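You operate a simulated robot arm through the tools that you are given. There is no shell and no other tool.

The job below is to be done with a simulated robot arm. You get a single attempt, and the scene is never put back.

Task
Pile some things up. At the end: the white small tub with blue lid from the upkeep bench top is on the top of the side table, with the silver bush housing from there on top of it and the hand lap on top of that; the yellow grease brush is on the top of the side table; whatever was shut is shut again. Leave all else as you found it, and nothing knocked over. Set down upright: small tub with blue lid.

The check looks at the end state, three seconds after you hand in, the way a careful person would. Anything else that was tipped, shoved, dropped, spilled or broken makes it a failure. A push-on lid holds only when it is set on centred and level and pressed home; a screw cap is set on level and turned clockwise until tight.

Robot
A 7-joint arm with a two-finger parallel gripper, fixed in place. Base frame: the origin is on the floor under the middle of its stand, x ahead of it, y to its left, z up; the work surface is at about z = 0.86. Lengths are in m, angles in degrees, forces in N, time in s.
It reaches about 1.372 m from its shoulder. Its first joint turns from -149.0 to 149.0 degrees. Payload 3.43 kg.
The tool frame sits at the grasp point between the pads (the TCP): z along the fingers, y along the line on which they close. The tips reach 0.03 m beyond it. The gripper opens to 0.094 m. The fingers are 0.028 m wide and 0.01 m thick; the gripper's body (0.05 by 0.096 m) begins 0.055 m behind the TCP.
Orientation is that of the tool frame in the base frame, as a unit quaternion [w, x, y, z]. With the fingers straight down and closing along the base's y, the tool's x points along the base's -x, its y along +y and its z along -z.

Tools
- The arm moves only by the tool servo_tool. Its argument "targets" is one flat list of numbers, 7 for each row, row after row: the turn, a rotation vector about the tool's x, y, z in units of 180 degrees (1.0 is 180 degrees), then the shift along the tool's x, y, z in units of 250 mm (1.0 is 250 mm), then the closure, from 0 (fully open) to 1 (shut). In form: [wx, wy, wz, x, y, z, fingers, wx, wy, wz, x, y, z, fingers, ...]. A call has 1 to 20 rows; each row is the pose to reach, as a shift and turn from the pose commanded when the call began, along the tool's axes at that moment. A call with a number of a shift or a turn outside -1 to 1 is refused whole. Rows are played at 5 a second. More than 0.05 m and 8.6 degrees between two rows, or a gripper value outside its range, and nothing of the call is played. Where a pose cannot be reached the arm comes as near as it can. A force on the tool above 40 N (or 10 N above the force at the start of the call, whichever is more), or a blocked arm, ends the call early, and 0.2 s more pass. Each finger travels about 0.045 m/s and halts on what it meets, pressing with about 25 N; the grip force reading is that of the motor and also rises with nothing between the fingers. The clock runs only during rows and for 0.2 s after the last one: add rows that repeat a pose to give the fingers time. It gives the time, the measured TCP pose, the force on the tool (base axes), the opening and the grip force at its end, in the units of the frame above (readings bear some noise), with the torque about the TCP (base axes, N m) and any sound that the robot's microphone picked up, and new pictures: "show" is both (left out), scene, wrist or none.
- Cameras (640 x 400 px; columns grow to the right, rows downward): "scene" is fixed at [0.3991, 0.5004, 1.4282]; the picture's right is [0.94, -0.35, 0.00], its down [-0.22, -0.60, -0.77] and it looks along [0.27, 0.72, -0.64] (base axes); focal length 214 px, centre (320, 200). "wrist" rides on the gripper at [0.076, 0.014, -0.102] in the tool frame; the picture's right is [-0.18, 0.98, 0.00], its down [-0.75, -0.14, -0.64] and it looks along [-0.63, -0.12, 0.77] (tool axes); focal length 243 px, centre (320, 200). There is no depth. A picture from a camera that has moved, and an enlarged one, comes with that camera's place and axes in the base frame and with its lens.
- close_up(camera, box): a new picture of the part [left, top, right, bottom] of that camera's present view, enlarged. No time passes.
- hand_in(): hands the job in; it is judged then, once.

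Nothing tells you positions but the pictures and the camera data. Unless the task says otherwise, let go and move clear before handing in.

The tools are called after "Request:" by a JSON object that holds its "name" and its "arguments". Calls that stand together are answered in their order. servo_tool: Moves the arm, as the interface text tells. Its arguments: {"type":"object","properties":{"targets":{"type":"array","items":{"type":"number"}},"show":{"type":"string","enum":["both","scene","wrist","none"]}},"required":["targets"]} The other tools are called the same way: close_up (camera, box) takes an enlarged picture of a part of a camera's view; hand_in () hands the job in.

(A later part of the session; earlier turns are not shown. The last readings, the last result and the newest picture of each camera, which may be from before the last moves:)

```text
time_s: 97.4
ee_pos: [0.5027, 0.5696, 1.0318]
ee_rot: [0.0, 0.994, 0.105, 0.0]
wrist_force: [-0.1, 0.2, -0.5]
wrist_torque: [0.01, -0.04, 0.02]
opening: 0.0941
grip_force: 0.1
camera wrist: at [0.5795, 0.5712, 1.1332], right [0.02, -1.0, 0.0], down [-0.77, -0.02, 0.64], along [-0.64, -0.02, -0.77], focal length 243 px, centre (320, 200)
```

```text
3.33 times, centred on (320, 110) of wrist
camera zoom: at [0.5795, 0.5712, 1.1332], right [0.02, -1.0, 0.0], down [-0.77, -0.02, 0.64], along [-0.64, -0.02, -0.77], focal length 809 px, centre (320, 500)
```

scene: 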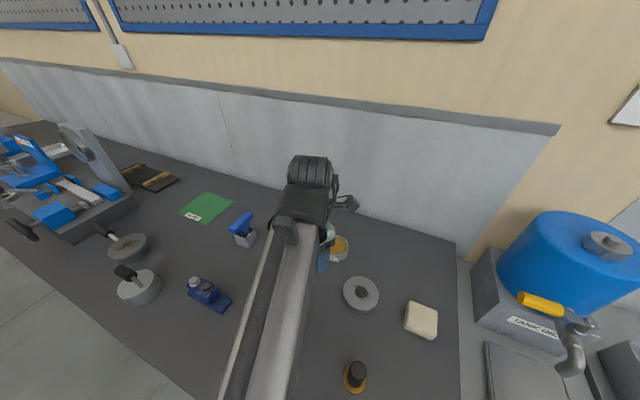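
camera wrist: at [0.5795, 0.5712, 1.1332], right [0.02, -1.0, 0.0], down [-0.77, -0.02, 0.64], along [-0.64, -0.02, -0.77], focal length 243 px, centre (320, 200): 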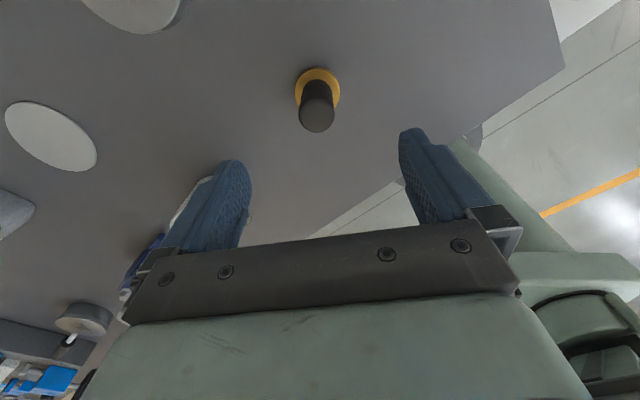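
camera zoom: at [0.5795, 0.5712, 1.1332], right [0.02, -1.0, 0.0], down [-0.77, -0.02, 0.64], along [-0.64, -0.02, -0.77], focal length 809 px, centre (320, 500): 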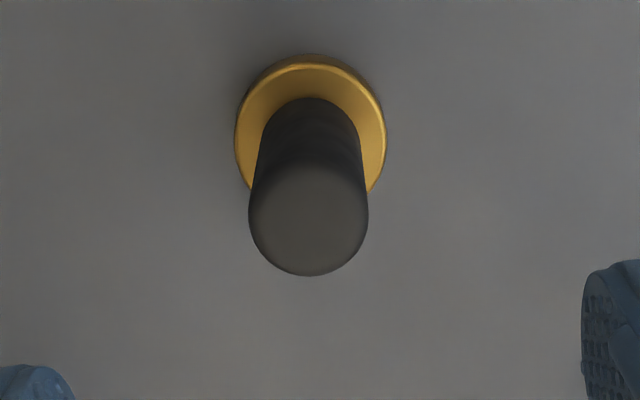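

The lap is about 3 mm off in tool y. I'll correct that and descend around its grip.

Request:
{"name": "servo_tool", "arguments": {"targets": [0, 0, 0, 0.006, -0.012, 0.05, 0, 0, 0, 0, 0.006, -0.012, 0.15, 0, 0, 0, 0, 0.006, -0.012, 0.25, 0, 0, 0, 0, 0.006, -0.012, 0.35, 0, 0, 0, 0, 0.006, -0.012, 0.43, 0, 0, 0, 0, 0.006, -0.012, 0.475, 0]}}

Request:
{"name": "close_up", "arguments": {"camera": "wrist", "box": [240, 90, 400, 250]}}

```text
time_s: 98.8
ee_pos: [0.5017, 0.5748, 0.9107]
ee_rot: [0.001, 0.994, 0.105, 0.0]
wrist_force: [-1.0, -0.1, 0.5]
wrist_torque: [0.0, 0.0, -0.02]
opening: 0.094
grip_force: 0.1
camera wrist: at [0.5793, 0.5754, 1.0115], right [0.03, -1.0, 0.0], down [-0.77, -0.02, 0.64], along [-0.64, -0.02, -0.77], focal length 243 px, centre (320, 200)
```

scene: 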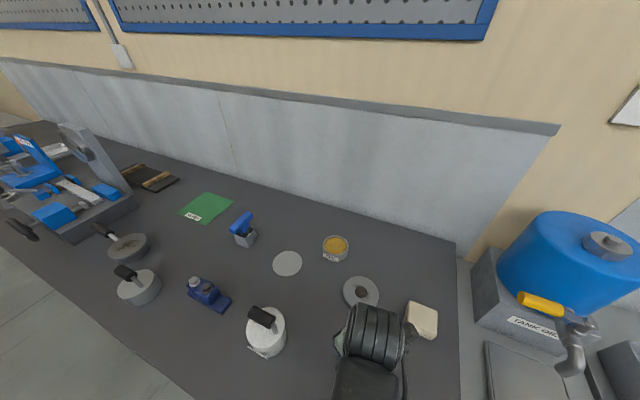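
wrist: 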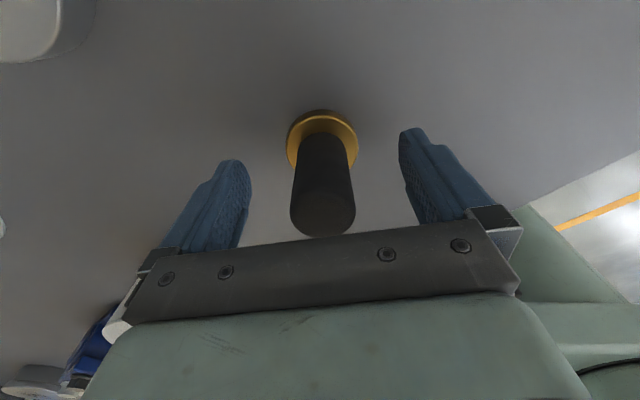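

```text
2.50 times, centred on (320, 170) of wrist
camera zoom: at [0.5793, 0.5754, 1.0115], right [0.03, -1.0, 0.0], down [-0.77, -0.02, 0.64], along [-0.64, -0.02, -0.77], focal length 606 px, centre (320, 275)
```

zoom: 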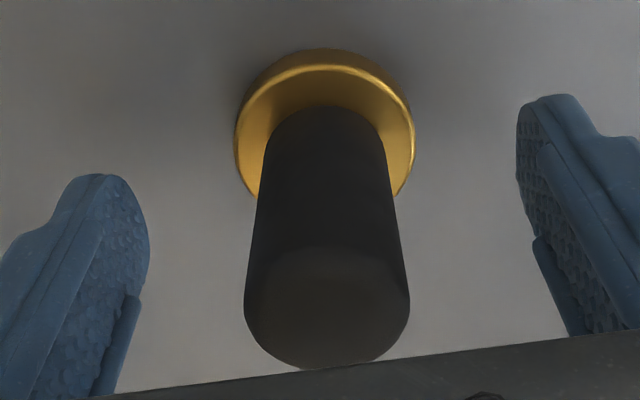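

The grip is centred between the fingers. I'll close.

Request:
{"name": "servo_tool", "arguments": {"targets": [0, 0, 0, 0, 0, 0, 0.3, 0, 0, 0, 0, 0, 0, 0.5, 0, 0, 0, 0, 0, 0, 0.65, 0, 0, 0, 0, 0, 0, 0.8, 0, 0, 0, 0, 0, 0, 1, 0, 0, 0, 0, 0, 0, 1], "show": "none"}}

Request:
{"name": "servo_tool", "arguments": {"targets": [0, 0, 0, 0, 0, -0.04, 1, 0, 0, 0, 0, 0, -0.12, 1, 0, 0, 0, 0, 0, -0.22, 1, 0, 0, 0, 0, 0, -0.32, 1, 0, 0, 0, 0, 0, -0.42, 1, 0, 0, 0, 0, 0, -0.52, 1]}}

```text
time_s: 100.2
ee_pos: [0.502, 0.5752, 0.9104]
ee_rot: [0.0, 0.994, 0.105, 0.001]
wrist_force: [0.0, -1.2, 1.0]
wrist_torque: [0.02, 0.03, -0.02]
opening: 0.0307
grip_force: 25.4
```

```text
time_s: 101.6
ee_pos: [0.5027, 0.5753, 1.0408]
ee_rot: [0.001, 0.994, 0.105, 0.0]
wrist_force: [0.3, 0.4, -1.6]
wrist_torque: [-0.01, 0.01, 0.01]
opening: 0.0304
grip_force: 25.2
camera wrist: at [0.5801, 0.5766, 1.142], right [0.03, -1.0, 0.0], down [-0.77, -0.02, 0.64], along [-0.64, -0.02, -0.77], focal length 243 px, centre (320, 200)
```

scene: 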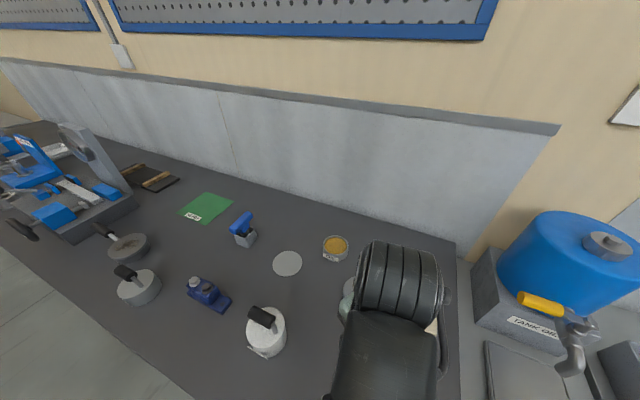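
wrist: 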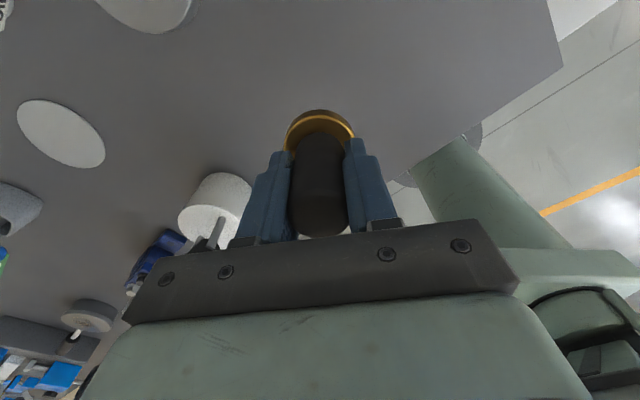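

The lap is held and upright. I'll measure how it sits in the grip, then carry it back over the stack.

Request:
{"name": "close_up", "arguments": {"camera": "wrist", "box": [260, 90, 380, 250]}}

Request:
{"name": "servo_tool", "arguments": {"targets": [0, 0, 0, 0.042, 0.123, 0, 1, 0, 0, 0, 0.083, 0.246, 0, 1, 0, 0, 0, 0.125, 0.368, 0, 1, 0, 0, 0, 0.167, 0.491, 0, 1, 0, 0, 0, 0.2085, 0.614, 0, 1], "show": "none"}}

Request:
{"name": "servo_tool", "arguments": {"targets": [0, 0, 0, 0.042, 0.123, 0, 1, 0, 0, 0, 0.083, 0.246, 0, 1, 0, 0, 0, 0.125, 0.368, 0, 1, 0, 0, 0, 0.167, 0.491, 0, 1, 0, 0, 0, 0.2085, 0.614, 0, 1], "show": "wrist"}}

Request:
{"name": "close_up", "arguments": {"camera": "wrist", "box": [250, 40, 390, 240]}}

```text
2.50 times, centred on (320, 170) of wrist
camera zoom: at [0.5801, 0.5766, 1.142], right [0.03, -1.0, 0.0], down [-0.77, -0.02, 0.64], along [-0.64, -0.02, -0.77], focal length 606 px, centre (320, 275)
```

zoom: 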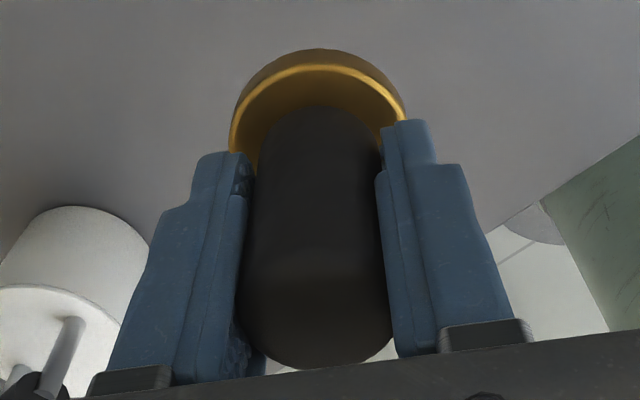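

```text
time_s: 102.8
ee_pos: [0.5853, 0.435, 1.0388]
ee_rot: [0.0, 0.995, 0.104, 0.0]
wrist_force: [0.7, -0.2, -2.7]
wrist_torque: [0.02, 0.02, 0.02]
opening: 0.0305
grip_force: 24.5
```

```text
time_s: 104.0
ee_pos: [0.6696, 0.2948, 1.0407]
ee_rot: [0.0, 0.994, 0.106, 0.0]
wrist_force: [-0.5, -0.8, -2.3]
wrist_torque: [0.02, 0.0, 0.02]
opening: 0.0304
grip_force: 25.4
camera wrist: at [0.7465, 0.2971, 1.1415], right [0.03, -1.0, 0.0], down [-0.77, -0.02, 0.64], along [-0.64, -0.02, -0.77], focal length 243 px, centre (320, 200)
```

wrist: 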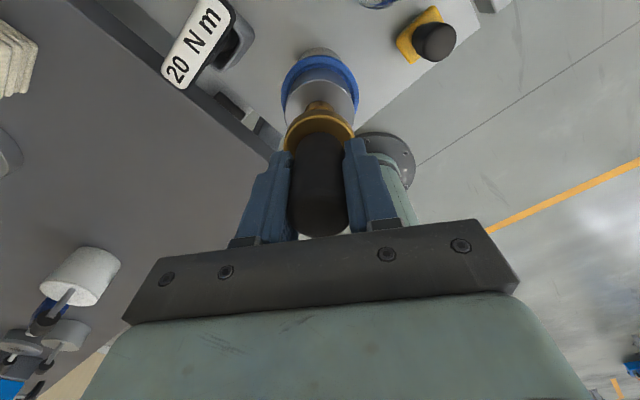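

```text
2.00 times, centred on (320, 140) of wrist
camera zoom: at [0.7465, 0.2971, 1.1415], right [0.03, -1.0, 0.0], down [-0.77, -0.02, 0.64], along [-0.64, -0.02, -0.77], focal length 485 px, centre (320, 320)
```

zoom: 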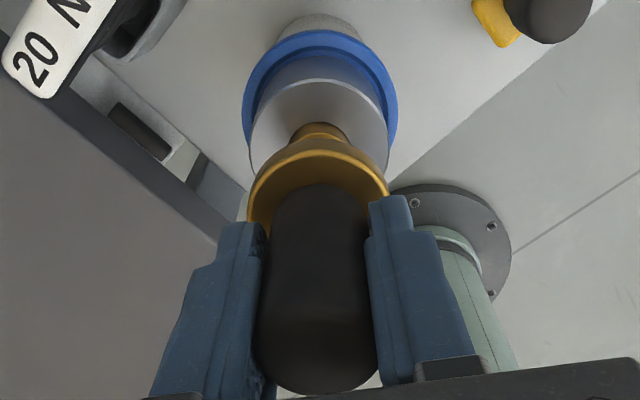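

The lap is over the bush within about 1 mm. I'll lower it carefully until it touches.

Request:
{"name": "servo_tool", "arguments": {"targets": [0, 0, 0, 0.004, 0, 0.03, 1, 0, 0, 0, 0.004, 0, 0.06, 1, 0, 0, 0, 0.004, 0, 0.084, 1], "show": "wrist"}}

Request:
{"name": "close_up", "arguments": {"camera": "wrist", "box": [260, 50, 380, 170]}}

```text
time_s: 104.8
ee_pos: [0.67, 0.2953, 1.0196]
ee_rot: [0.0, 0.994, 0.105, 0.0]
wrist_force: [0.3, 0.5, -2.9]
wrist_torque: [0.0, -0.04, 0.0]
opening: 0.0304
grip_force: 24.9
camera wrist: at [0.7474, 0.2971, 1.1215], right [0.03, -1.0, 0.0], down [-0.77, -0.02, 0.64], along [-0.64, -0.02, -0.77], focal length 243 px, centre (320, 200)
```

wrist: 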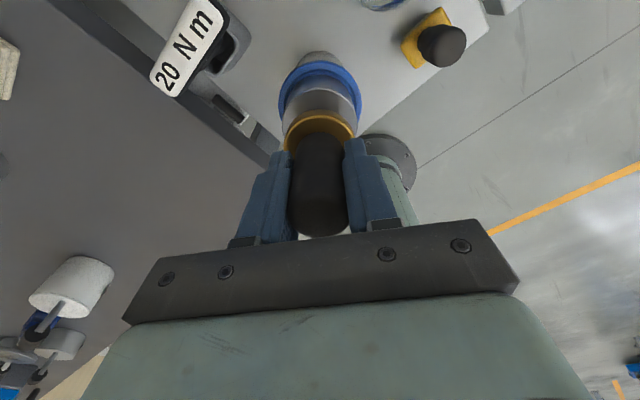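

```text
3.33 times, centred on (320, 110) of wrist
camera zoom: at [0.7474, 0.2971, 1.1215], right [0.03, -1.0, 0.0], down [-0.77, -0.02, 0.64], along [-0.64, -0.02, -0.77], focal length 809 px, centre (320, 500)
```

zoom: 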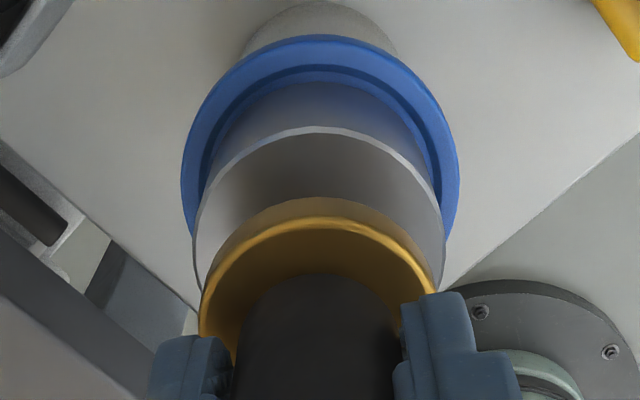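

Request:
{"name": "servo_tool", "arguments": {"targets": [0, 0, 0, 0, 0, 0.01, 1, 0, 0, 0, 0, 0, 0.02, 1], "show": "none"}}

Request:
{"name": "servo_tool", "arguments": {"targets": [0, 0, 0, 0, 0, 0.004, 1, 0, 0, 0, 0, 0, 0.008, 1], "show": "none"}}

```text
time_s: 105.4
ee_pos: [0.6696, 0.2962, 1.0152]
ee_rot: [0.0, 0.994, 0.105, 0.0]
wrist_force: [0.2, 0.2, -2.0]
wrist_torque: [0.02, 0.03, -0.01]
opening: 0.0306
grip_force: 25.0
```

```text
time_s: 106.0
ee_pos: [0.6686, 0.2963, 1.0134]
ee_rot: [0.001, 0.995, 0.104, 0.001]
wrist_force: [0.2, -0.3, -1.5]
wrist_torque: [-0.03, -0.01, 0.01]
opening: 0.0307
grip_force: 24.3
```

Request:
{"name": "servo_tool", "arguments": {"targets": [0, 0, 0, 0, 0, 0.003, 1, 0, 0, 0, 0, 0, 0.006, 1], "show": "none"}}

Request:
{"name": "servo_tool", "arguments": {"targets": [0, 0, 0, 0, 0, 0.003, 1, 0, 0, 0, 0, 0, 0.006, 1], "show": "none"}}

```text
time_s: 106.6
ee_pos: [0.6693, 0.2959, 1.0119]
ee_rot: [0.0, 0.994, 0.105, 0.0]
wrist_force: [0.3, 0.8, -2.0]
wrist_torque: [0.04, 0.0, 0.03]
opening: 0.0304
grip_force: 24.6
```

```text
time_s: 107.2
ee_pos: [0.6686, 0.2946, 1.0097]
ee_rot: [0.0, 0.994, 0.106, 0.0]
wrist_force: [-0.1, -0.8, -1.8]
wrist_torque: [-0.01, 0.02, 0.0]
opening: 0.0304
grip_force: 24.8
```

Request:
{"name": "servo_tool", "arguments": {"targets": [0, 0, 0, 0, 0, 0.002, 1, 0, 0, 0, 0, 0, 0.004, 1], "show": "none"}}

Request:
{"name": "servo_tool", "arguments": {"targets": [0, 0, 0, 0, 0, 0.002, 1, 0, 0, 0, 0, 0, 0.004, 1], "show": "none"}}

Request:
{"name": "servo_tool", "arguments": {"targets": [0, 0, 0, 0, 0, 0.002, 1, 0, 0, 0, 0, 0, 0.004, 1], "show": "wrist"}}

```text
time_s: 107.8
ee_pos: [0.6689, 0.2953, 1.0095]
ee_rot: [0.0, 0.994, 0.105, 0.0]
wrist_force: [-0.6, 0.0, -1.7]
wrist_torque: [0.01, 0.02, -0.01]
opening: 0.0305
grip_force: 25.1
```

```text
time_s: 108.4
ee_pos: [0.6692, 0.2951, 1.0074]
ee_rot: [0.0, 0.994, 0.106, 0.0]
wrist_force: [-0.1, -0.5, -2.5]
wrist_torque: [-0.03, -0.01, 0.0]
opening: 0.0304
grip_force: 25.3
```

```text
time_s: 109.0
ee_pos: [0.6699, 0.2975, 1.008]
ee_rot: [-0.001, 0.994, 0.105, 0.0]
wrist_force: [0.1, 0.3, -2.8]
wrist_torque: [0.0, -0.01, 0.02]
opening: 0.0303
grip_force: 24.5
camera wrist: at [0.7472, 0.2975, 1.1084], right [0.03, -1.0, 0.0], down [-0.77, -0.02, 0.64], along [-0.64, -0.02, -0.77], focal length 243 px, centre (320, 200)
```

wrist: 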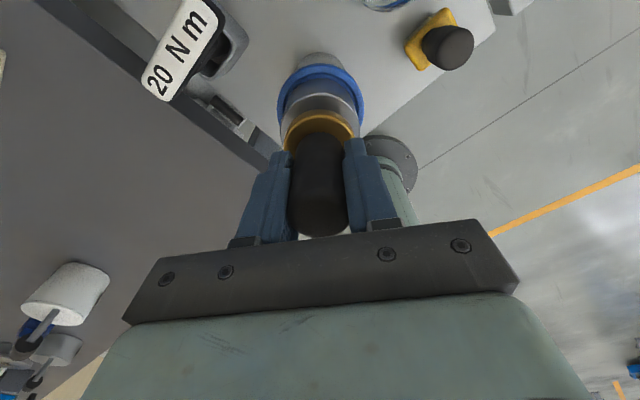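

Request:
{"name": "servo_tool", "arguments": {"targets": [0, 0, 0, 0, 0, 0.003, 1, 0, 0, 0, 0, 0, 0.006, 1], "show": "none"}}

Request:
{"name": "servo_tool", "arguments": {"targets": [0, 0, 0, 0, 0, 0.002, 1, 0, 0, 0, 0, 0, 0.004, 1], "show": "none"}}

Request:
{"name": "close_up", "arguments": {"camera": "wrist", "box": [260, 50, 380, 170]}}

```text
time_s: 109.6
ee_pos: [0.6692, 0.2956, 1.0042]
ee_rot: [0.0, 0.994, 0.106, 0.0]
wrist_force: [-0.8, 0.9, -2.0]
wrist_torque: [0.0, -0.02, 0.0]
opening: 0.0305
grip_force: 25.0
```

```text
time_s: 110.2
ee_pos: [0.6692, 0.2972, 1.0043]
ee_rot: [0.0, 0.994, 0.106, 0.0]
wrist_force: [0.5, 0.6, -2.2]
wrist_torque: [0.01, 0.03, -0.05]
opening: 0.0307
grip_force: 25.0
```

```text
3.33 times, centred on (320, 110) of wrist
camera zoom: at [0.7471, 0.2976, 1.1054], right [0.03, -1.0, 0.0], down [-0.77, -0.02, 0.64], along [-0.64, -0.02, -0.77], focal length 809 px, centre (320, 500)
```

zoom: 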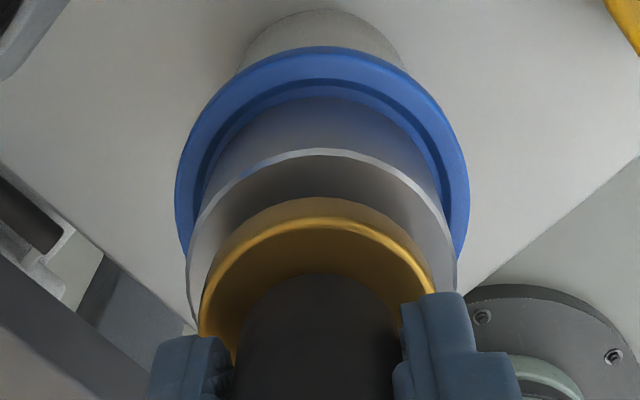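

Request:
{"name": "servo_tool", "arguments": {"targets": [0, 0, 0, 0, 0, 0.002, 1, 0, 0, 0, 0, 0, 0.004, 1], "show": "none"}}

Request:
{"name": "servo_tool", "arguments": {"targets": [0, 0, 0, 0, 0, 0.002, 1, 0, 0, 0, 0, 0, 0.004, 1], "show": "none"}}

Request:
{"name": "servo_tool", "arguments": {"targets": [0, 0, 0, 0, 0, 0.002, 1, 0, 0, 0, 0, 0, 0.004, 1], "show": "none"}}

```text
time_s: 110.8
ee_pos: [0.668, 0.2951, 1.0027]
ee_rot: [0.0, 0.994, 0.105, 0.001]
wrist_force: [-0.3, 0.3, -3.1]
wrist_torque: [0.02, 0.0, 0.01]
opening: 0.0305
grip_force: 25.1
```

```text
time_s: 111.4
ee_pos: [0.6686, 0.2958, 1.0022]
ee_rot: [0.0, 0.994, 0.106, 0.001]
wrist_force: [0.1, -0.6, -2.2]
wrist_torque: [-0.02, 0.02, 0.0]
opening: 0.0304
grip_force: 24.8
```

```text
time_s: 112.0
ee_pos: [0.6696, 0.2961, 1.0011]
ee_rot: [0.0, 0.994, 0.105, 0.0]
wrist_force: [0.1, 0.3, -1.0]
wrist_torque: [0.01, 0.0, -0.01]
opening: 0.0306
grip_force: 25.2
```

Request:
{"name": "servo_tool", "arguments": {"targets": [0, 0, 0, 0, 0, 0.001, 1, 0, 0, 0, 0, 0, 0.002, 1], "show": "none"}}

Request:
{"name": "servo_tool", "arguments": {"targets": [0, 0, 0, 0, 0, 0.001, 1, 0, 0, 0, 0, 0, 0.002, 1], "show": "none"}}

```text
time_s: 112.6
ee_pos: [0.6689, 0.2959, 1.0017]
ee_rot: [0.0, 0.994, 0.105, 0.001]
wrist_force: [0.4, 0.1, -2.2]
wrist_torque: [-0.01, 0.02, 0.01]
opening: 0.0304
grip_force: 25.2
```

```text
time_s: 113.2
ee_pos: [0.6698, 0.2965, 0.9995]
ee_rot: [0.0, 0.994, 0.106, 0.0]
wrist_force: [-0.1, -0.2, -3.2]
wrist_torque: [0.03, 0.0, -0.01]
opening: 0.0307
grip_force: 25.6
```

Request:
{"name": "servo_tool", "arguments": {"targets": [0, 0, 0, 0, 0, 0.002, 1, 0, 0, 0, 0, 0, 0.004, 1], "show": "none"}}

Request:
{"name": "servo_tool", "arguments": {"targets": [0, 0, 0, 0, 0, 0.002, 1, 0, 0, 0, 0, 0, 0.004, 1], "show": "none"}}

Request:
{"name": "close_up", "arguments": {"camera": "wrist", "box": [260, 50, 380, 170]}}

```text
time_s: 113.8
ee_pos: [0.669, 0.296, 0.9991]
ee_rot: [0.0, 0.994, 0.106, 0.0]
wrist_force: [0.0, 0.4, -2.4]
wrist_torque: [0.03, -0.03, 0.0]
opening: 0.0305
grip_force: 25.3
```

```text
time_s: 114.4
ee_pos: [0.6681, 0.2961, 0.9989]
ee_rot: [0.0, 0.994, 0.105, -0.001]
wrist_force: [-0.3, 0.5, -2.0]
wrist_torque: [-0.01, 0.0, 0.03]
opening: 0.0305
grip_force: 25.1
```

```text
3.33 times, centred on (320, 110) of wrist
camera zoom: at [0.7465, 0.2974, 1.0998], right [0.03, -1.0, 0.0], down [-0.77, -0.02, 0.64], along [-0.64, -0.02, -0.77], focal length 809 px, centre (320, 500)
```

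zoom: 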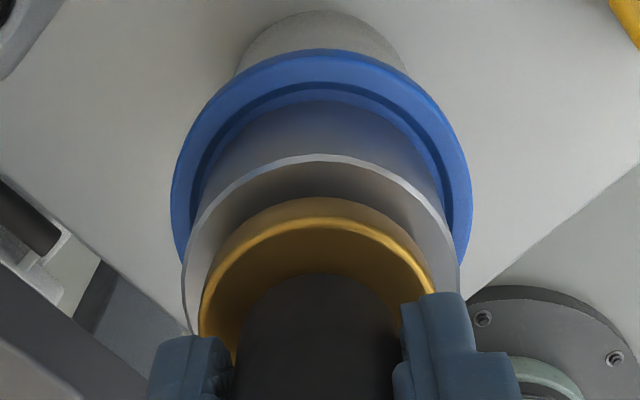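

Request:
{"name": "servo_tool", "arguments": {"targets": [0, 0, 0, 0, 0, 0.002, 1, 0, 0, 0, 0, 0, 0.004, 1], "show": "none"}}

Request:
{"name": "servo_tool", "arguments": {"targets": [0, 0, 0, 0, 0, 0.002, 1, 0, 0, 0, 0, 0, 0.004, 1], "show": "none"}}

Request:
{"name": "servo_tool", "arguments": {"targets": [0, 0, 0, 0, 0, 0.002, 1, 0, 0, 0, 0, 0, 0.004, 1], "show": "none"}}

```text
time_s: 115.0
ee_pos: [0.6685, 0.2962, 0.9978]
ee_rot: [-0.001, 0.994, 0.105, 0.0]
wrist_force: [-0.5, 0.3, -1.6]
wrist_torque: [0.03, 0.0, 0.0]
opening: 0.0306
grip_force: 24.2
```

```text
time_s: 115.6
ee_pos: [0.6698, 0.296, 0.9967]
ee_rot: [0.0, 0.994, 0.106, 0.0]
wrist_force: [0.4, 1.1, -2.2]
wrist_torque: [0.03, 0.02, 0.01]
opening: 0.0303
grip_force: 24.6
```

```text
time_s: 116.2
ee_pos: [0.6688, 0.2961, 0.9943]
ee_rot: [0.001, 0.994, 0.105, 0.0]
wrist_force: [0.7, 0.4, -2.5]
wrist_torque: [-0.03, 0.01, 0.0]
opening: 0.0306
grip_force: 24.7
```

Request:
{"name": "servo_tool", "arguments": {"targets": [0, 0, 0, 0, 0, 0.002, 1, 0, 0, 0, 0, 0, 0.004, 1], "show": "none"}}

Request:
{"name": "servo_tool", "arguments": {"targets": [0, 0, 0, 0, 0, 0.002, 1, 0, 0, 0, 0, 0, 0.004, 1], "show": "none"}}

```text
time_s: 116.8
ee_pos: [0.6684, 0.2961, 0.9953]
ee_rot: [0.0, 0.995, 0.105, 0.0]
wrist_force: [-0.4, -0.6, -1.9]
wrist_torque: [-0.04, 0.01, 0.0]
opening: 0.0307
grip_force: 24.8
```

```text
time_s: 117.4
ee_pos: [0.6687, 0.2952, 0.9936]
ee_rot: [-0.001, 0.994, 0.105, -0.001]
wrist_force: [0.0, -0.8, -2.4]
wrist_torque: [-0.03, 0.04, 0.02]
opening: 0.0307
grip_force: 24.6
```

Request:
{"name": "servo_tool", "arguments": {"targets": [0, 0, 0, 0, 0, 0.002, 1, 0, 0, 0, 0, 0, 0.004, 1], "show": "none"}}

Request:
{"name": "servo_tool", "arguments": {"targets": [0, 0, 0, 0, 0, 0.002, 1, 0, 0, 0, 0, 0, 0.004, 1], "show": "wrist"}}

Request:
{"name": "close_up", "arguments": {"camera": "wrist", "box": [260, 50, 380, 170]}}

```text
time_s: 118.0
ee_pos: [0.6703, 0.2955, 0.9917]
ee_rot: [0.0, 0.994, 0.106, 0.0]
wrist_force: [0.6, 0.3, -2.5]
wrist_torque: [0.0, 0.0, 0.0]
opening: 0.0304
grip_force: 24.5
```

```text
time_s: 118.6
ee_pos: [0.6682, 0.2961, 0.9916]
ee_rot: [0.0, 0.994, 0.105, 0.0]
wrist_force: [0.2, -0.8, -2.1]
wrist_torque: [-0.01, 0.02, 0.0]
opening: 0.0306
grip_force: 25.2
camera wrist: at [0.7474, 0.2975, 1.0927], right [0.03, -1.0, 0.0], down [-0.77, -0.02, 0.64], along [-0.64, -0.02, -0.77], focal length 243 px, centre (320, 200)
```

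wrist: 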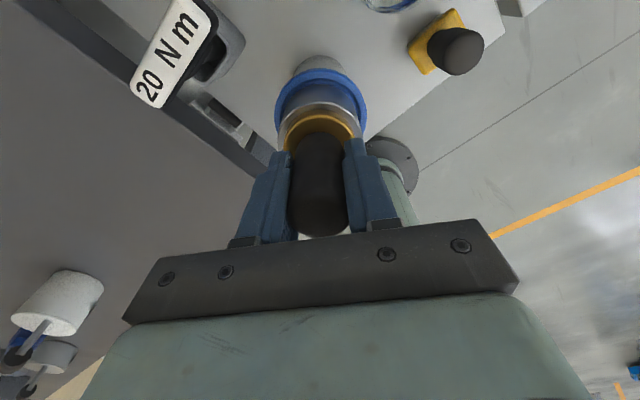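

```text
3.33 times, centred on (320, 110) of wrist
camera zoom: at [0.7474, 0.2975, 1.0927], right [0.03, -1.0, 0.0], down [-0.77, -0.02, 0.64], along [-0.64, -0.02, -0.77], focal length 809 px, centre (320, 500)
```

zoom: 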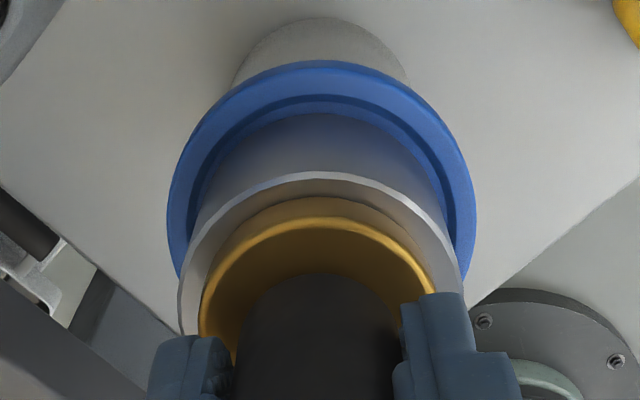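

Still no contact, so the bush top is lower than I thought. By my geometry that also puts its axis about 3–4 mm towards the robot. I'll raise slightly, shift the lap, and keep lowering.

Request:
{"name": "servo_tool", "arguments": {"targets": [0, 0, 0, 0, 0, -0.012, 1, 0, 0, 0, -0.007, 0, -0.012, 1, 0, 0, 0, -0.013, 0, -0.012, 1, 0, 0, 0, -0.013, 0, -0.004, 1, 0, 0, 0, -0.013, 0, -0.002, 1], "show": "none"}}

Request:
{"name": "close_up", "arguments": {"camera": "wrist", "box": [260, 50, 380, 170]}}

Request:
{"name": "servo_tool", "arguments": {"targets": [0, 0, 0, 0, 0, 0.002, 1, 0, 0, 0, 0, 0, 0.004, 1], "show": "none"}}

Request:
{"name": "servo_tool", "arguments": {"targets": [0, 0, 0, 0, 0, 0.002, 1, 0, 0, 0, 0, 0, 0.004, 1], "show": "none"}}

```text
time_s: 119.8
ee_pos: [0.6666, 0.2959, 0.9927]
ee_rot: [0.0, 0.994, 0.105, 0.0]
wrist_force: [0.5, -0.2, -2.4]
wrist_torque: [0.03, -0.02, 0.02]
opening: 0.0305
grip_force: 25.2
```

```text
3.33 times, centred on (320, 110) of wrist
camera zoom: at [0.7439, 0.2969, 1.0936], right [0.03, -1.0, 0.0], down [-0.77, -0.02, 0.64], along [-0.64, -0.02, -0.77], focal length 809 px, centre (320, 500)
```

zoom: 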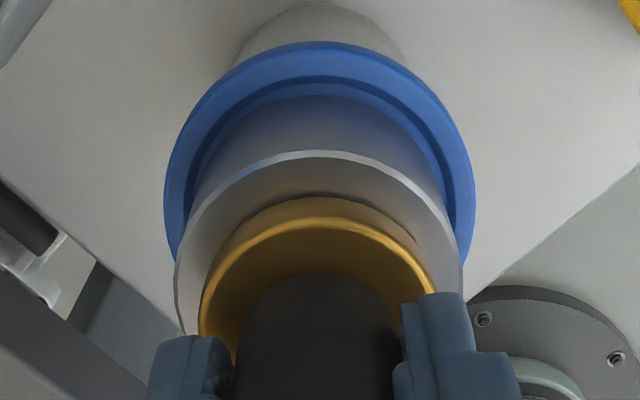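

```text
time_s: 120.4
ee_pos: [0.6654, 0.2965, 0.992]
ee_rot: [0.001, 0.994, 0.106, -0.001]
wrist_force: [-0.3, 0.4, -1.8]
wrist_torque: [-0.01, 0.02, -0.02]
opening: 0.0307
grip_force: 24.7
```

```text
time_s: 121.0
ee_pos: [0.6668, 0.2962, 0.9899]
ee_rot: [0.0, 0.994, 0.105, 0.001]
wrist_force: [-0.6, 0.8, 13.4]
wrist_torque: [0.04, 0.08, -0.01]
opening: 0.0306
grip_force: 24.9
```

Contact. I'll ease off a little before opening.

Request:
{"name": "servo_tool", "arguments": {"targets": [0, 0, 0, 0, 0, -0.001, 1, 0, 0, 0, 0, 0, -0.002, 1], "show": "none"}}

```text
time_s: 121.6
ee_pos: [0.6658, 0.2949, 0.9915]
ee_rot: [0.0, 0.994, 0.105, 0.0]
wrist_force: [3.1, 0.8, 23.1]
wrist_torque: [0.1, -0.19, -0.05]
opening: 0.0307
grip_force: 24.7
```

Request:
{"name": "servo_tool", "arguments": {"targets": [0, 0, 0, 0, 0, -0.002, 1, 0, 0, 0, 0, 0, -0.003, 1], "show": "none"}}

```text
time_s: 122.2
ee_pos: [0.6654, 0.2944, 0.9917]
ee_rot: [0.0, 0.994, 0.106, 0.0]
wrist_force: [2.3, 2.1, 9.3]
wrist_torque: [0.25, -0.22, -0.02]
opening: 0.0304
grip_force: 24.7
```

Request:
{"name": "servo_tool", "arguments": {"targets": [0, 0, 0, 0, 0, -0.001, 1, 0, 0, 0, 0, 0, -0.0016, 1], "show": "wrist"}}

Request:
{"name": "close_up", "arguments": {"camera": "wrist", "box": [250, 40, 390, 250]}}

```text
time_s: 122.8
ee_pos: [0.6659, 0.2943, 0.9913]
ee_rot: [0.001, 0.994, 0.105, -0.001]
wrist_force: [0.2, -0.7, -2.4]
wrist_torque: [0.0, 0.0, 0.03]
opening: 0.0302
grip_force: 24.9
camera wrist: at [0.7434, 0.2959, 1.093], right [0.03, -1.0, 0.0], down [-0.77, -0.02, 0.64], along [-0.64, -0.02, -0.77], focal length 243 px, centre (320, 200)
```

wrist: 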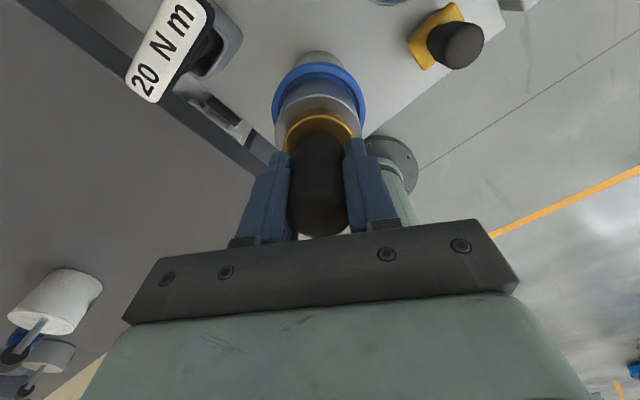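

```text
1.90 times, centred on (320, 145) of wrist
camera zoom: at [0.7434, 0.2959, 1.093], right [0.03, -1.0, 0.0], down [-0.77, -0.02, 0.64], along [-0.64, -0.02, -0.77], focal length 462 px, centre (320, 305)
```

zoom: 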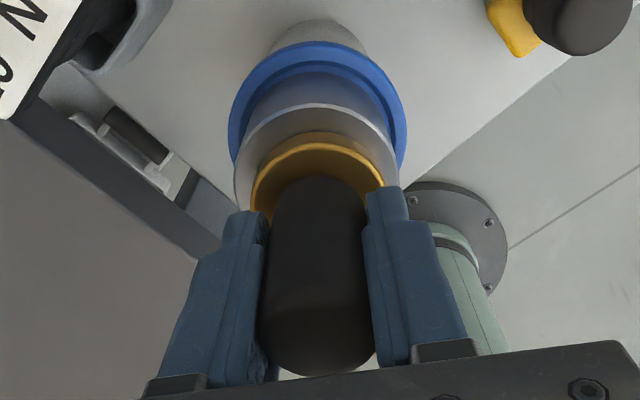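

The lap is hovering a fraction of a millimetre over the bush and is centred. I'll touch it down and open slowly.

Request:
{"name": "servo_tool", "arguments": {"targets": [0, 0, 0, 0, 0, 0.0008, 1, 0, 0, 0, 0, 0, 0.0008, 1, 0, 0, 0, 0, 0, 0.0008, 0.65, 0, 0, 0, 0, 0, 0.0008, 0.6, 0, 0, 0, 0, 0, 0.0008, 0.5, 0, 0, 0, 0, 0, 0.0008, 0.4, 0, 0, 0, 0, 0, 0.0008, 0.2, 0, 0, 0, 0, 0, 0.0008, 0, 0, 0, 0, 0, 0, 0.0008, 0], "show": "wrist"}}

Request:
{"name": "close_up", "arguments": {"camera": "wrist", "box": [240, 40, 400, 250]}}

```text
time_s: 124.8
ee_pos: [0.6647, 0.2944, 0.9924]
ee_rot: [0.0, 0.994, 0.106, 0.0]
wrist_force: [0.1, 0.1, 0.1]
wrist_torque: [0.02, 0.02, -0.01]
opening: 0.094
grip_force: 0.0
camera wrist: at [0.7436, 0.2964, 1.093], right [0.03, -1.0, 0.0], down [-0.77, -0.02, 0.64], along [-0.64, -0.02, -0.77], focal length 243 px, centre (320, 200)
```

wrist: 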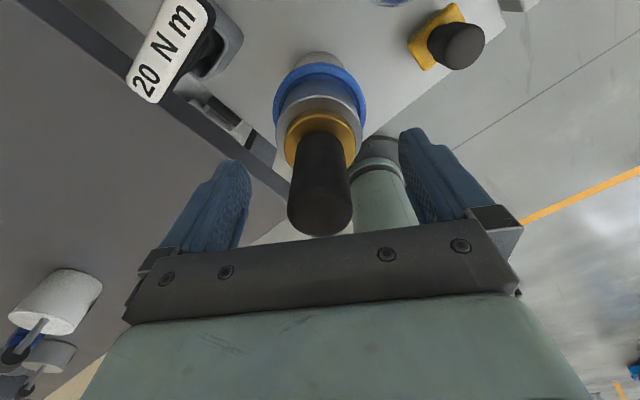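

```text
1.90 times, centred on (320, 145) of wrist
camera zoom: at [0.7436, 0.2964, 1.093], right [0.03, -1.0, 0.0], down [-0.77, -0.02, 0.64], along [-0.64, -0.02, -0.77], focal length 462 px, centre (320, 305)
```

zoom: 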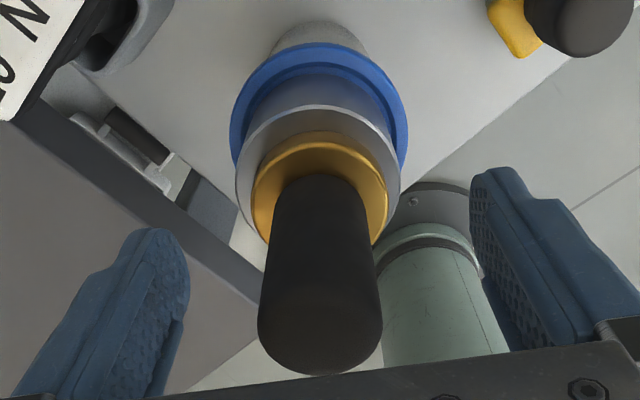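

The whole stack stands on its own. I'll rise a bit, then slide out away from the robot with the fingers straddling the grip, so I stay inside the reach limits.

Request:
{"name": "servo_tool", "arguments": {"targets": [0, 0, 0, 0, 0, -0.04, 0, 0, 0, 0, 0, 0, -0.1, 0, 0, 0, 0, 0, 0, -0.16, 0, 0, 0, 0, 0.1, 0, -0.18, 0, 0, 0, 0, 0.22, 0, -0.2, 0, 0, 0, 0, 0.34, 0, -0.22, 0], "show": "wrist"}}

```text
time_s: 126.2
ee_pos: [0.751, 0.3111, 1.049]
ee_rot: [0.0, 0.994, 0.105, 0.0]
wrist_force: [-0.2, 0.0, 0.2]
wrist_torque: [-0.01, -0.05, -0.01]
opening: 0.0938
grip_force: 0.1
camera wrist: at [0.8284, 0.3138, 1.1497], right [0.03, -1.0, 0.0], down [-0.77, -0.02, 0.64], along [-0.64, -0.02, -0.77], focal length 243 px, centre (320, 200)
```

wrist: 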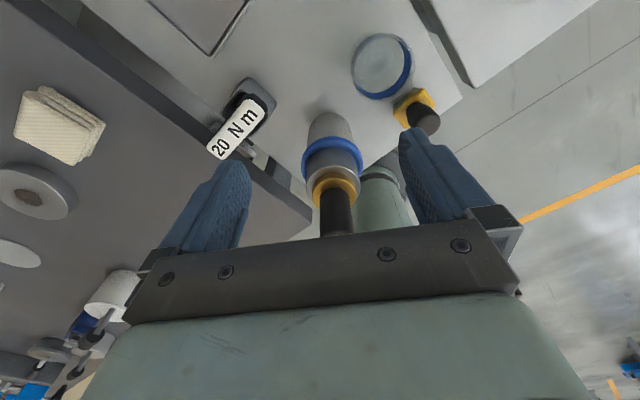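

Request:
{"name": "close_up", "arguments": {"camera": "wrist", "box": [270, 100, 400, 240]}}

Request:
{"name": "close_up", "arguments": {"camera": "wrist", "box": [180, 0, 480, 180]}}

Request:
{"name": "close_up", "arguments": {"camera": "scene", "box": [100, 160, 480, 400]}}

```text
2.86 times, centred on (335, 170) of wrist
camera zoom: at [0.8284, 0.3138, 1.1497], right [0.03, -1.0, 0.0], down [-0.77, -0.02, 0.64], along [-0.64, -0.02, -0.77], focal length 693 px, centre (277, 286)
```

zoom: 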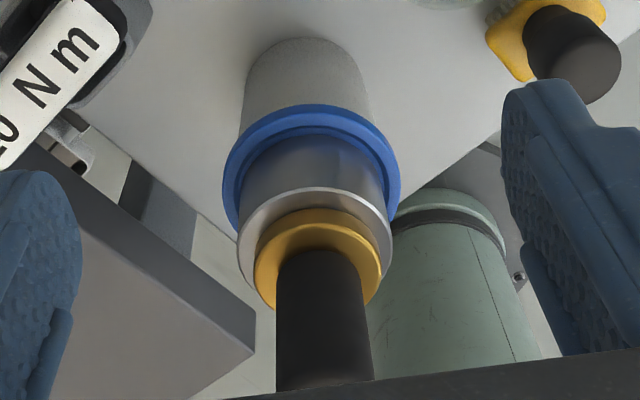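

```text
2.13 times, centred on (330, 90) of wrist
camera zoom: at [0.8284, 0.3138, 1.1497], right [0.03, -1.0, 0.0], down [-0.77, -0.02, 0.64], along [-0.64, -0.02, -0.77], focal length 518 px, centre (299, 435)
```

zoom: 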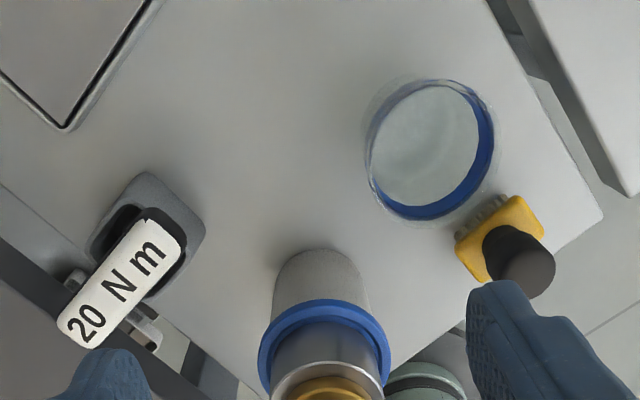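

```text
1.67 times, centred on (290, 280) of scene
camera zoom: at [0.3991, 0.5004, 1.4282], right [0.94, -0.35, 0.0], down [-0.22, -0.6, -0.77], along [0.27, 0.72, -0.64], focal length 358 px, centre (370, 67)
```

zoom: 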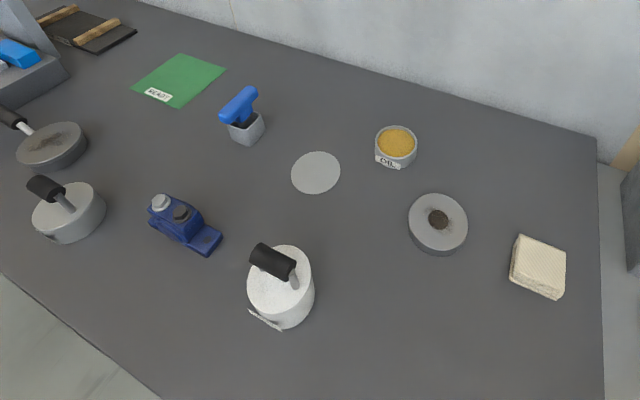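

The stack looks upright and the bench is otherwise unchanged. Before I finish, I'll check the other handled items so I can be sure none of them is the hand lap or the bush housing.

Request:
{"name": "close_up", "arguments": {"camera": "scene", "box": [90, 220, 240, 320]}}

Request:
{"name": "close_up", "arguments": {"camera": "scene", "box": [235, 300, 295, 365]}}

Request:
{"name": "close_up", "arguments": {"camera": "scene", "box": [0, 120, 140, 250]}}

Request:
{"name": "close_up", "arguments": {"camera": "scene", "box": [335, 270, 390, 320]}}

```text
4.00 times, centred on (165, 270) of scene
camera zoom: at [0.3991, 0.5004, 1.4282], right [0.94, -0.35, 0.0], down [-0.22, -0.6, -0.77], along [0.27, 0.72, -0.64], focal length 858 px, centre (940, -80)
```

zoom: 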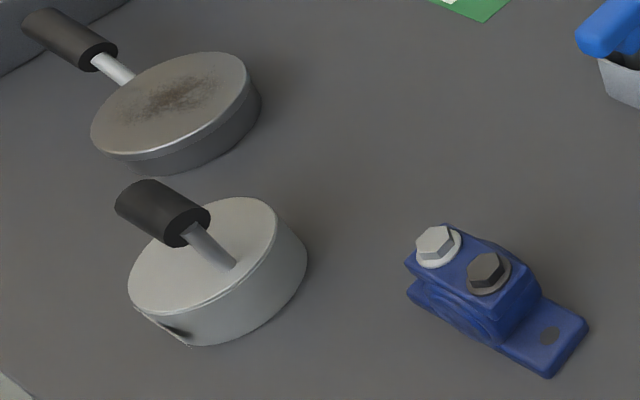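

```text
6.15 times, centred on (265, 332) of scene
camera zoom: at [0.3991, 0.5004, 1.4282], right [0.94, -0.35, 0.0], down [-0.22, -0.6, -0.77], along [0.27, 0.72, -0.64], focal length 1320 px, centre (658, -615)
```

zoom: 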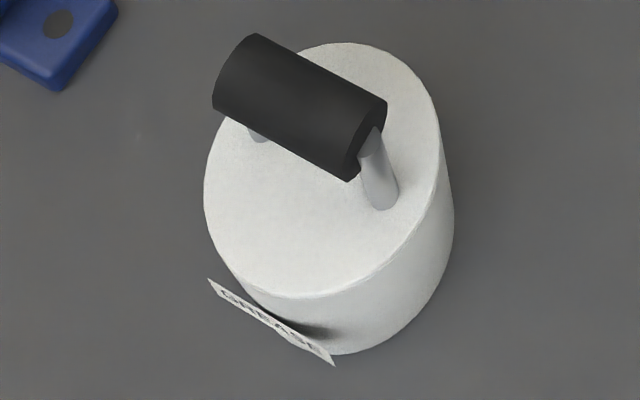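

```text
3.08 times, centred on (70, 185) of scene
camera zoom: at [0.3991, 0.5004, 1.4282], right [0.94, -0.35, 0.0], down [-0.22, -0.6, -0.77], along [0.27, 0.72, -0.64], focal length 660 px, centre (1089, 246)
```

zoom: 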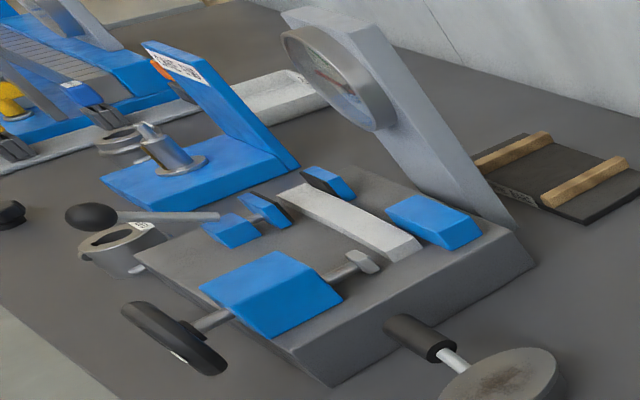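

```text
8.00 times, centred on (362, 295) of scene
camera zoom: at [0.3991, 0.5004, 1.4282], right [0.94, -0.35, 0.0], down [-0.22, -0.6, -0.77], along [0.27, 0.72, -0.64], focal length 1716 px, centre (-20, -560)
```

zoom: 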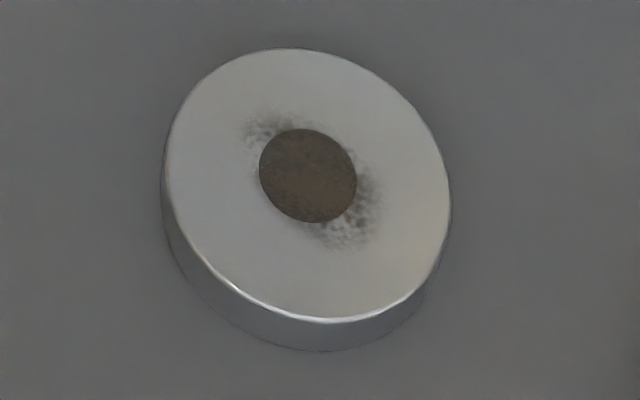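

Two other handled items turn out to be a GREASE pot and a PASTE pot. There is also a stained disc with a slanted handle, so I'll take a closer look at that one with the wrist camera before I decide I have the right lap.

Request:
{"name": "servo_tool", "arguments": {"targets": [0, 0, 0, 0.033, -0.156, -0.024, 0, 0, 0, 0, 0.067, -0.313, -0.048, 0, 0, 0, 0, 0.1, -0.469, -0.072, 0, 0, 0, 0, 0.134, -0.626, -0.096, 0, 0, 0, 0, 0.167, -0.782, -0.12, 0], "show": "none"}}

Request:
{"name": "servo_tool", "arguments": {"targets": [0, 0, 0.022, -0.119, -0.125, 0, 0, 0, 0, 0.045, -0.239, -0.25, 0, 0, 0, 0, 0.067, -0.358, -0.375, 0, 0, 0, 0, 0.089, -0.478, -0.499, 0, 0, 0, 0, 0.111, -0.597, -0.624, 0, 0, 0, 0, 0.134, -0.717, -0.749, 0, 0, 0, 0, 0.156, -0.836, -0.874, 0, 0], "show": "none"}}

Request:
{"name": "servo_tool", "arguments": {"targets": [0, 0, 0.022, -0.135, -0.056, 0, 0, 0, 0, 0.045, -0.27, -0.113, 0, 0, 0, 0, 0.067, -0.405, -0.169, 0, 0, 0, 0, 0.089, -0.539, -0.226, 0, 0, 0, 0, 0.111, -0.674, -0.282, 0, 0, 0, 0, 0.134, -0.809, -0.339, 0, 0, 0, 0, 0.156, -0.944, -0.395, 0, 0]}}

```text
time_s: 127.4
ee_pos: [0.7509, 0.5134, 1.0783]
ee_rot: [0.0, 0.994, 0.106, 0.0]
wrist_force: [0.3, -1.6, 0.2]
wrist_torque: [0.01, -0.01, -0.01]
opening: 0.094
grip_force: 0.0
```

```text
time_s: 129.0
ee_pos: [0.5005, 0.6847, 1.0754]
ee_rot: [0.0, 0.99, -0.14, 0.0]
wrist_force: [-0.1, -0.1, 0.1]
wrist_torque: [0.0, 0.03, 0.02]
opening: 0.094
grip_force: 0.1
```

```text
time_s: 130.6
ee_pos: [0.2992, 0.8458, 1.0763]
ee_rot: [-0.001, 0.927, -0.376, 0.0]
wrist_force: [-1.1, -0.6, -0.3]
wrist_torque: [0.03, -0.01, -0.01]
opening: 0.0943
grip_force: 0.1
camera wrist: at [0.3435, 0.7814, 1.1776], right [-0.82, -0.58, 0.0], down [-0.44, 0.63, 0.64], along [-0.37, 0.52, -0.77], focal length 243 px, centre (320, 200)
```

scene: 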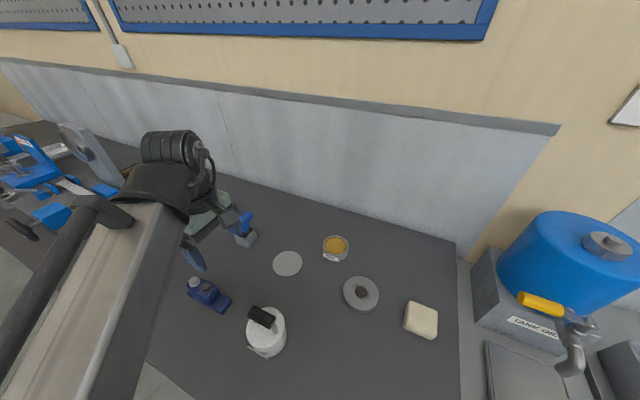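
wrist: 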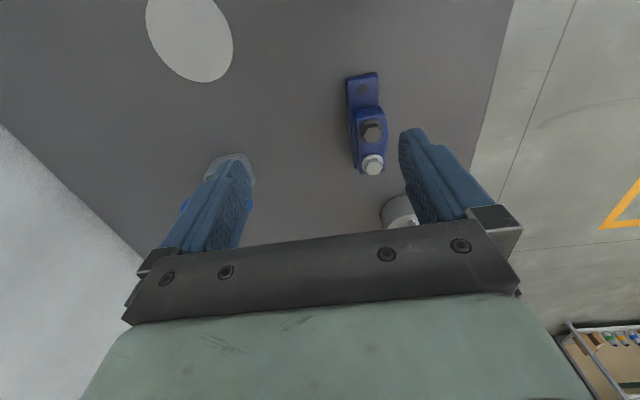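

Request:
{"name": "servo_tool", "arguments": {"targets": [0, 0, 0, -0.15, 0, 0, 0, 0, 0, 0, -0.3, 0, 0, 0, 0, 0, 0, -0.45, 0, 0, 0, 0, 0, 0, -0.6, 0, 0, 0], "show": "wrist"}}

Request:
{"name": "close_up", "arguments": {"camera": "wrist", "box": [230, 0, 500, 220]}}

```text
time_s: 131.6
ee_pos: [0.1924, 0.9483, 1.0764]
ee_rot: [0.0, 0.927, -0.375, -0.001]
wrist_force: [-0.6, -0.2, 0.7]
wrist_torque: [0.01, 0.0, 0.0]
opening: 0.0939
grip_force: 0.0
camera wrist: at [0.2385, 0.8843, 1.1769], right [-0.82, -0.58, 0.0], down [-0.44, 0.63, 0.64], along [-0.37, 0.52, -0.77], focal length 243 px, centre (320, 200)
```

wrist: 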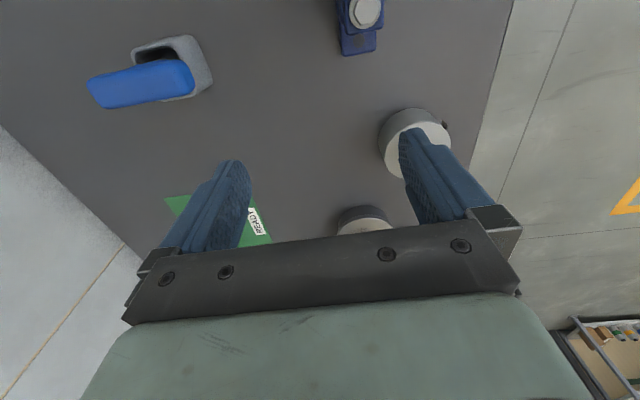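

```text
1.82 times, centred on (365, 110) of wrist
camera zoom: at [0.2385, 0.8843, 1.1769], right [-0.82, -0.58, 0.0], down [-0.44, 0.63, 0.64], along [-0.37, 0.52, -0.77], focal length 441 px, centre (238, 364)
```

zoom: 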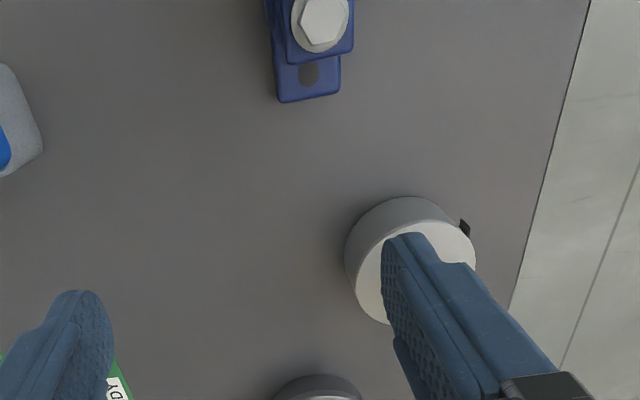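

Request:
{"name": "servo_tool", "arguments": {"targets": [0, 0, 0, -0.15, 0.03, 0, 0, 0, 0, 0, -0.3, 0.06, 0, 0, 0, 0, 0, -0.45, 0.1, 0, 0, 0, 0, 0, -0.56, 0.14, 0, 0], "show": "wrist"}}

Request:
{"name": "close_up", "arguments": {"camera": "wrist", "box": [260, 20, 500, 220]}}

```text
time_s: 132.6
ee_pos: [0.0673, 1.0196, 1.0744]
ee_rot: [0.0, 0.927, -0.375, 0.001]
wrist_force: [-0.7, 0.1, -0.6]
wrist_torque: [0.02, 0.0, -0.03]
opening: 0.0941
grip_force: 0.1
camera wrist: at [0.1124, 0.9561, 1.1758], right [-0.82, -0.58, 0.0], down [-0.44, 0.63, 0.64], along [-0.37, 0.52, -0.77], focal length 243 px, centre (320, 200)
```

wrist: 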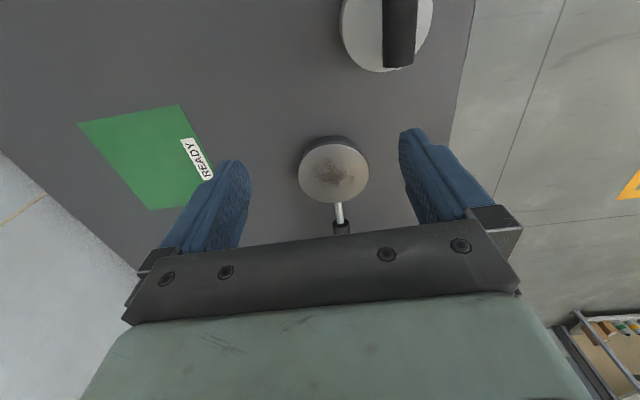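

```text
2.00 times, centred on (380, 120) of wrist
camera zoom: at [0.1124, 0.9561, 1.1758], right [-0.82, -0.58, 0.0], down [-0.44, 0.63, 0.64], along [-0.37, 0.52, -0.77], focal length 485 px, centre (200, 360)
```

zoom: 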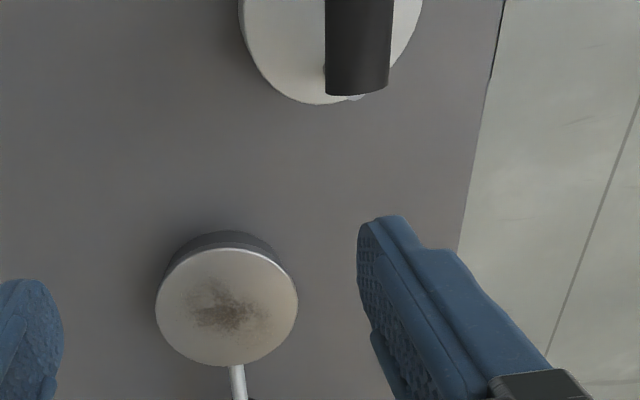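

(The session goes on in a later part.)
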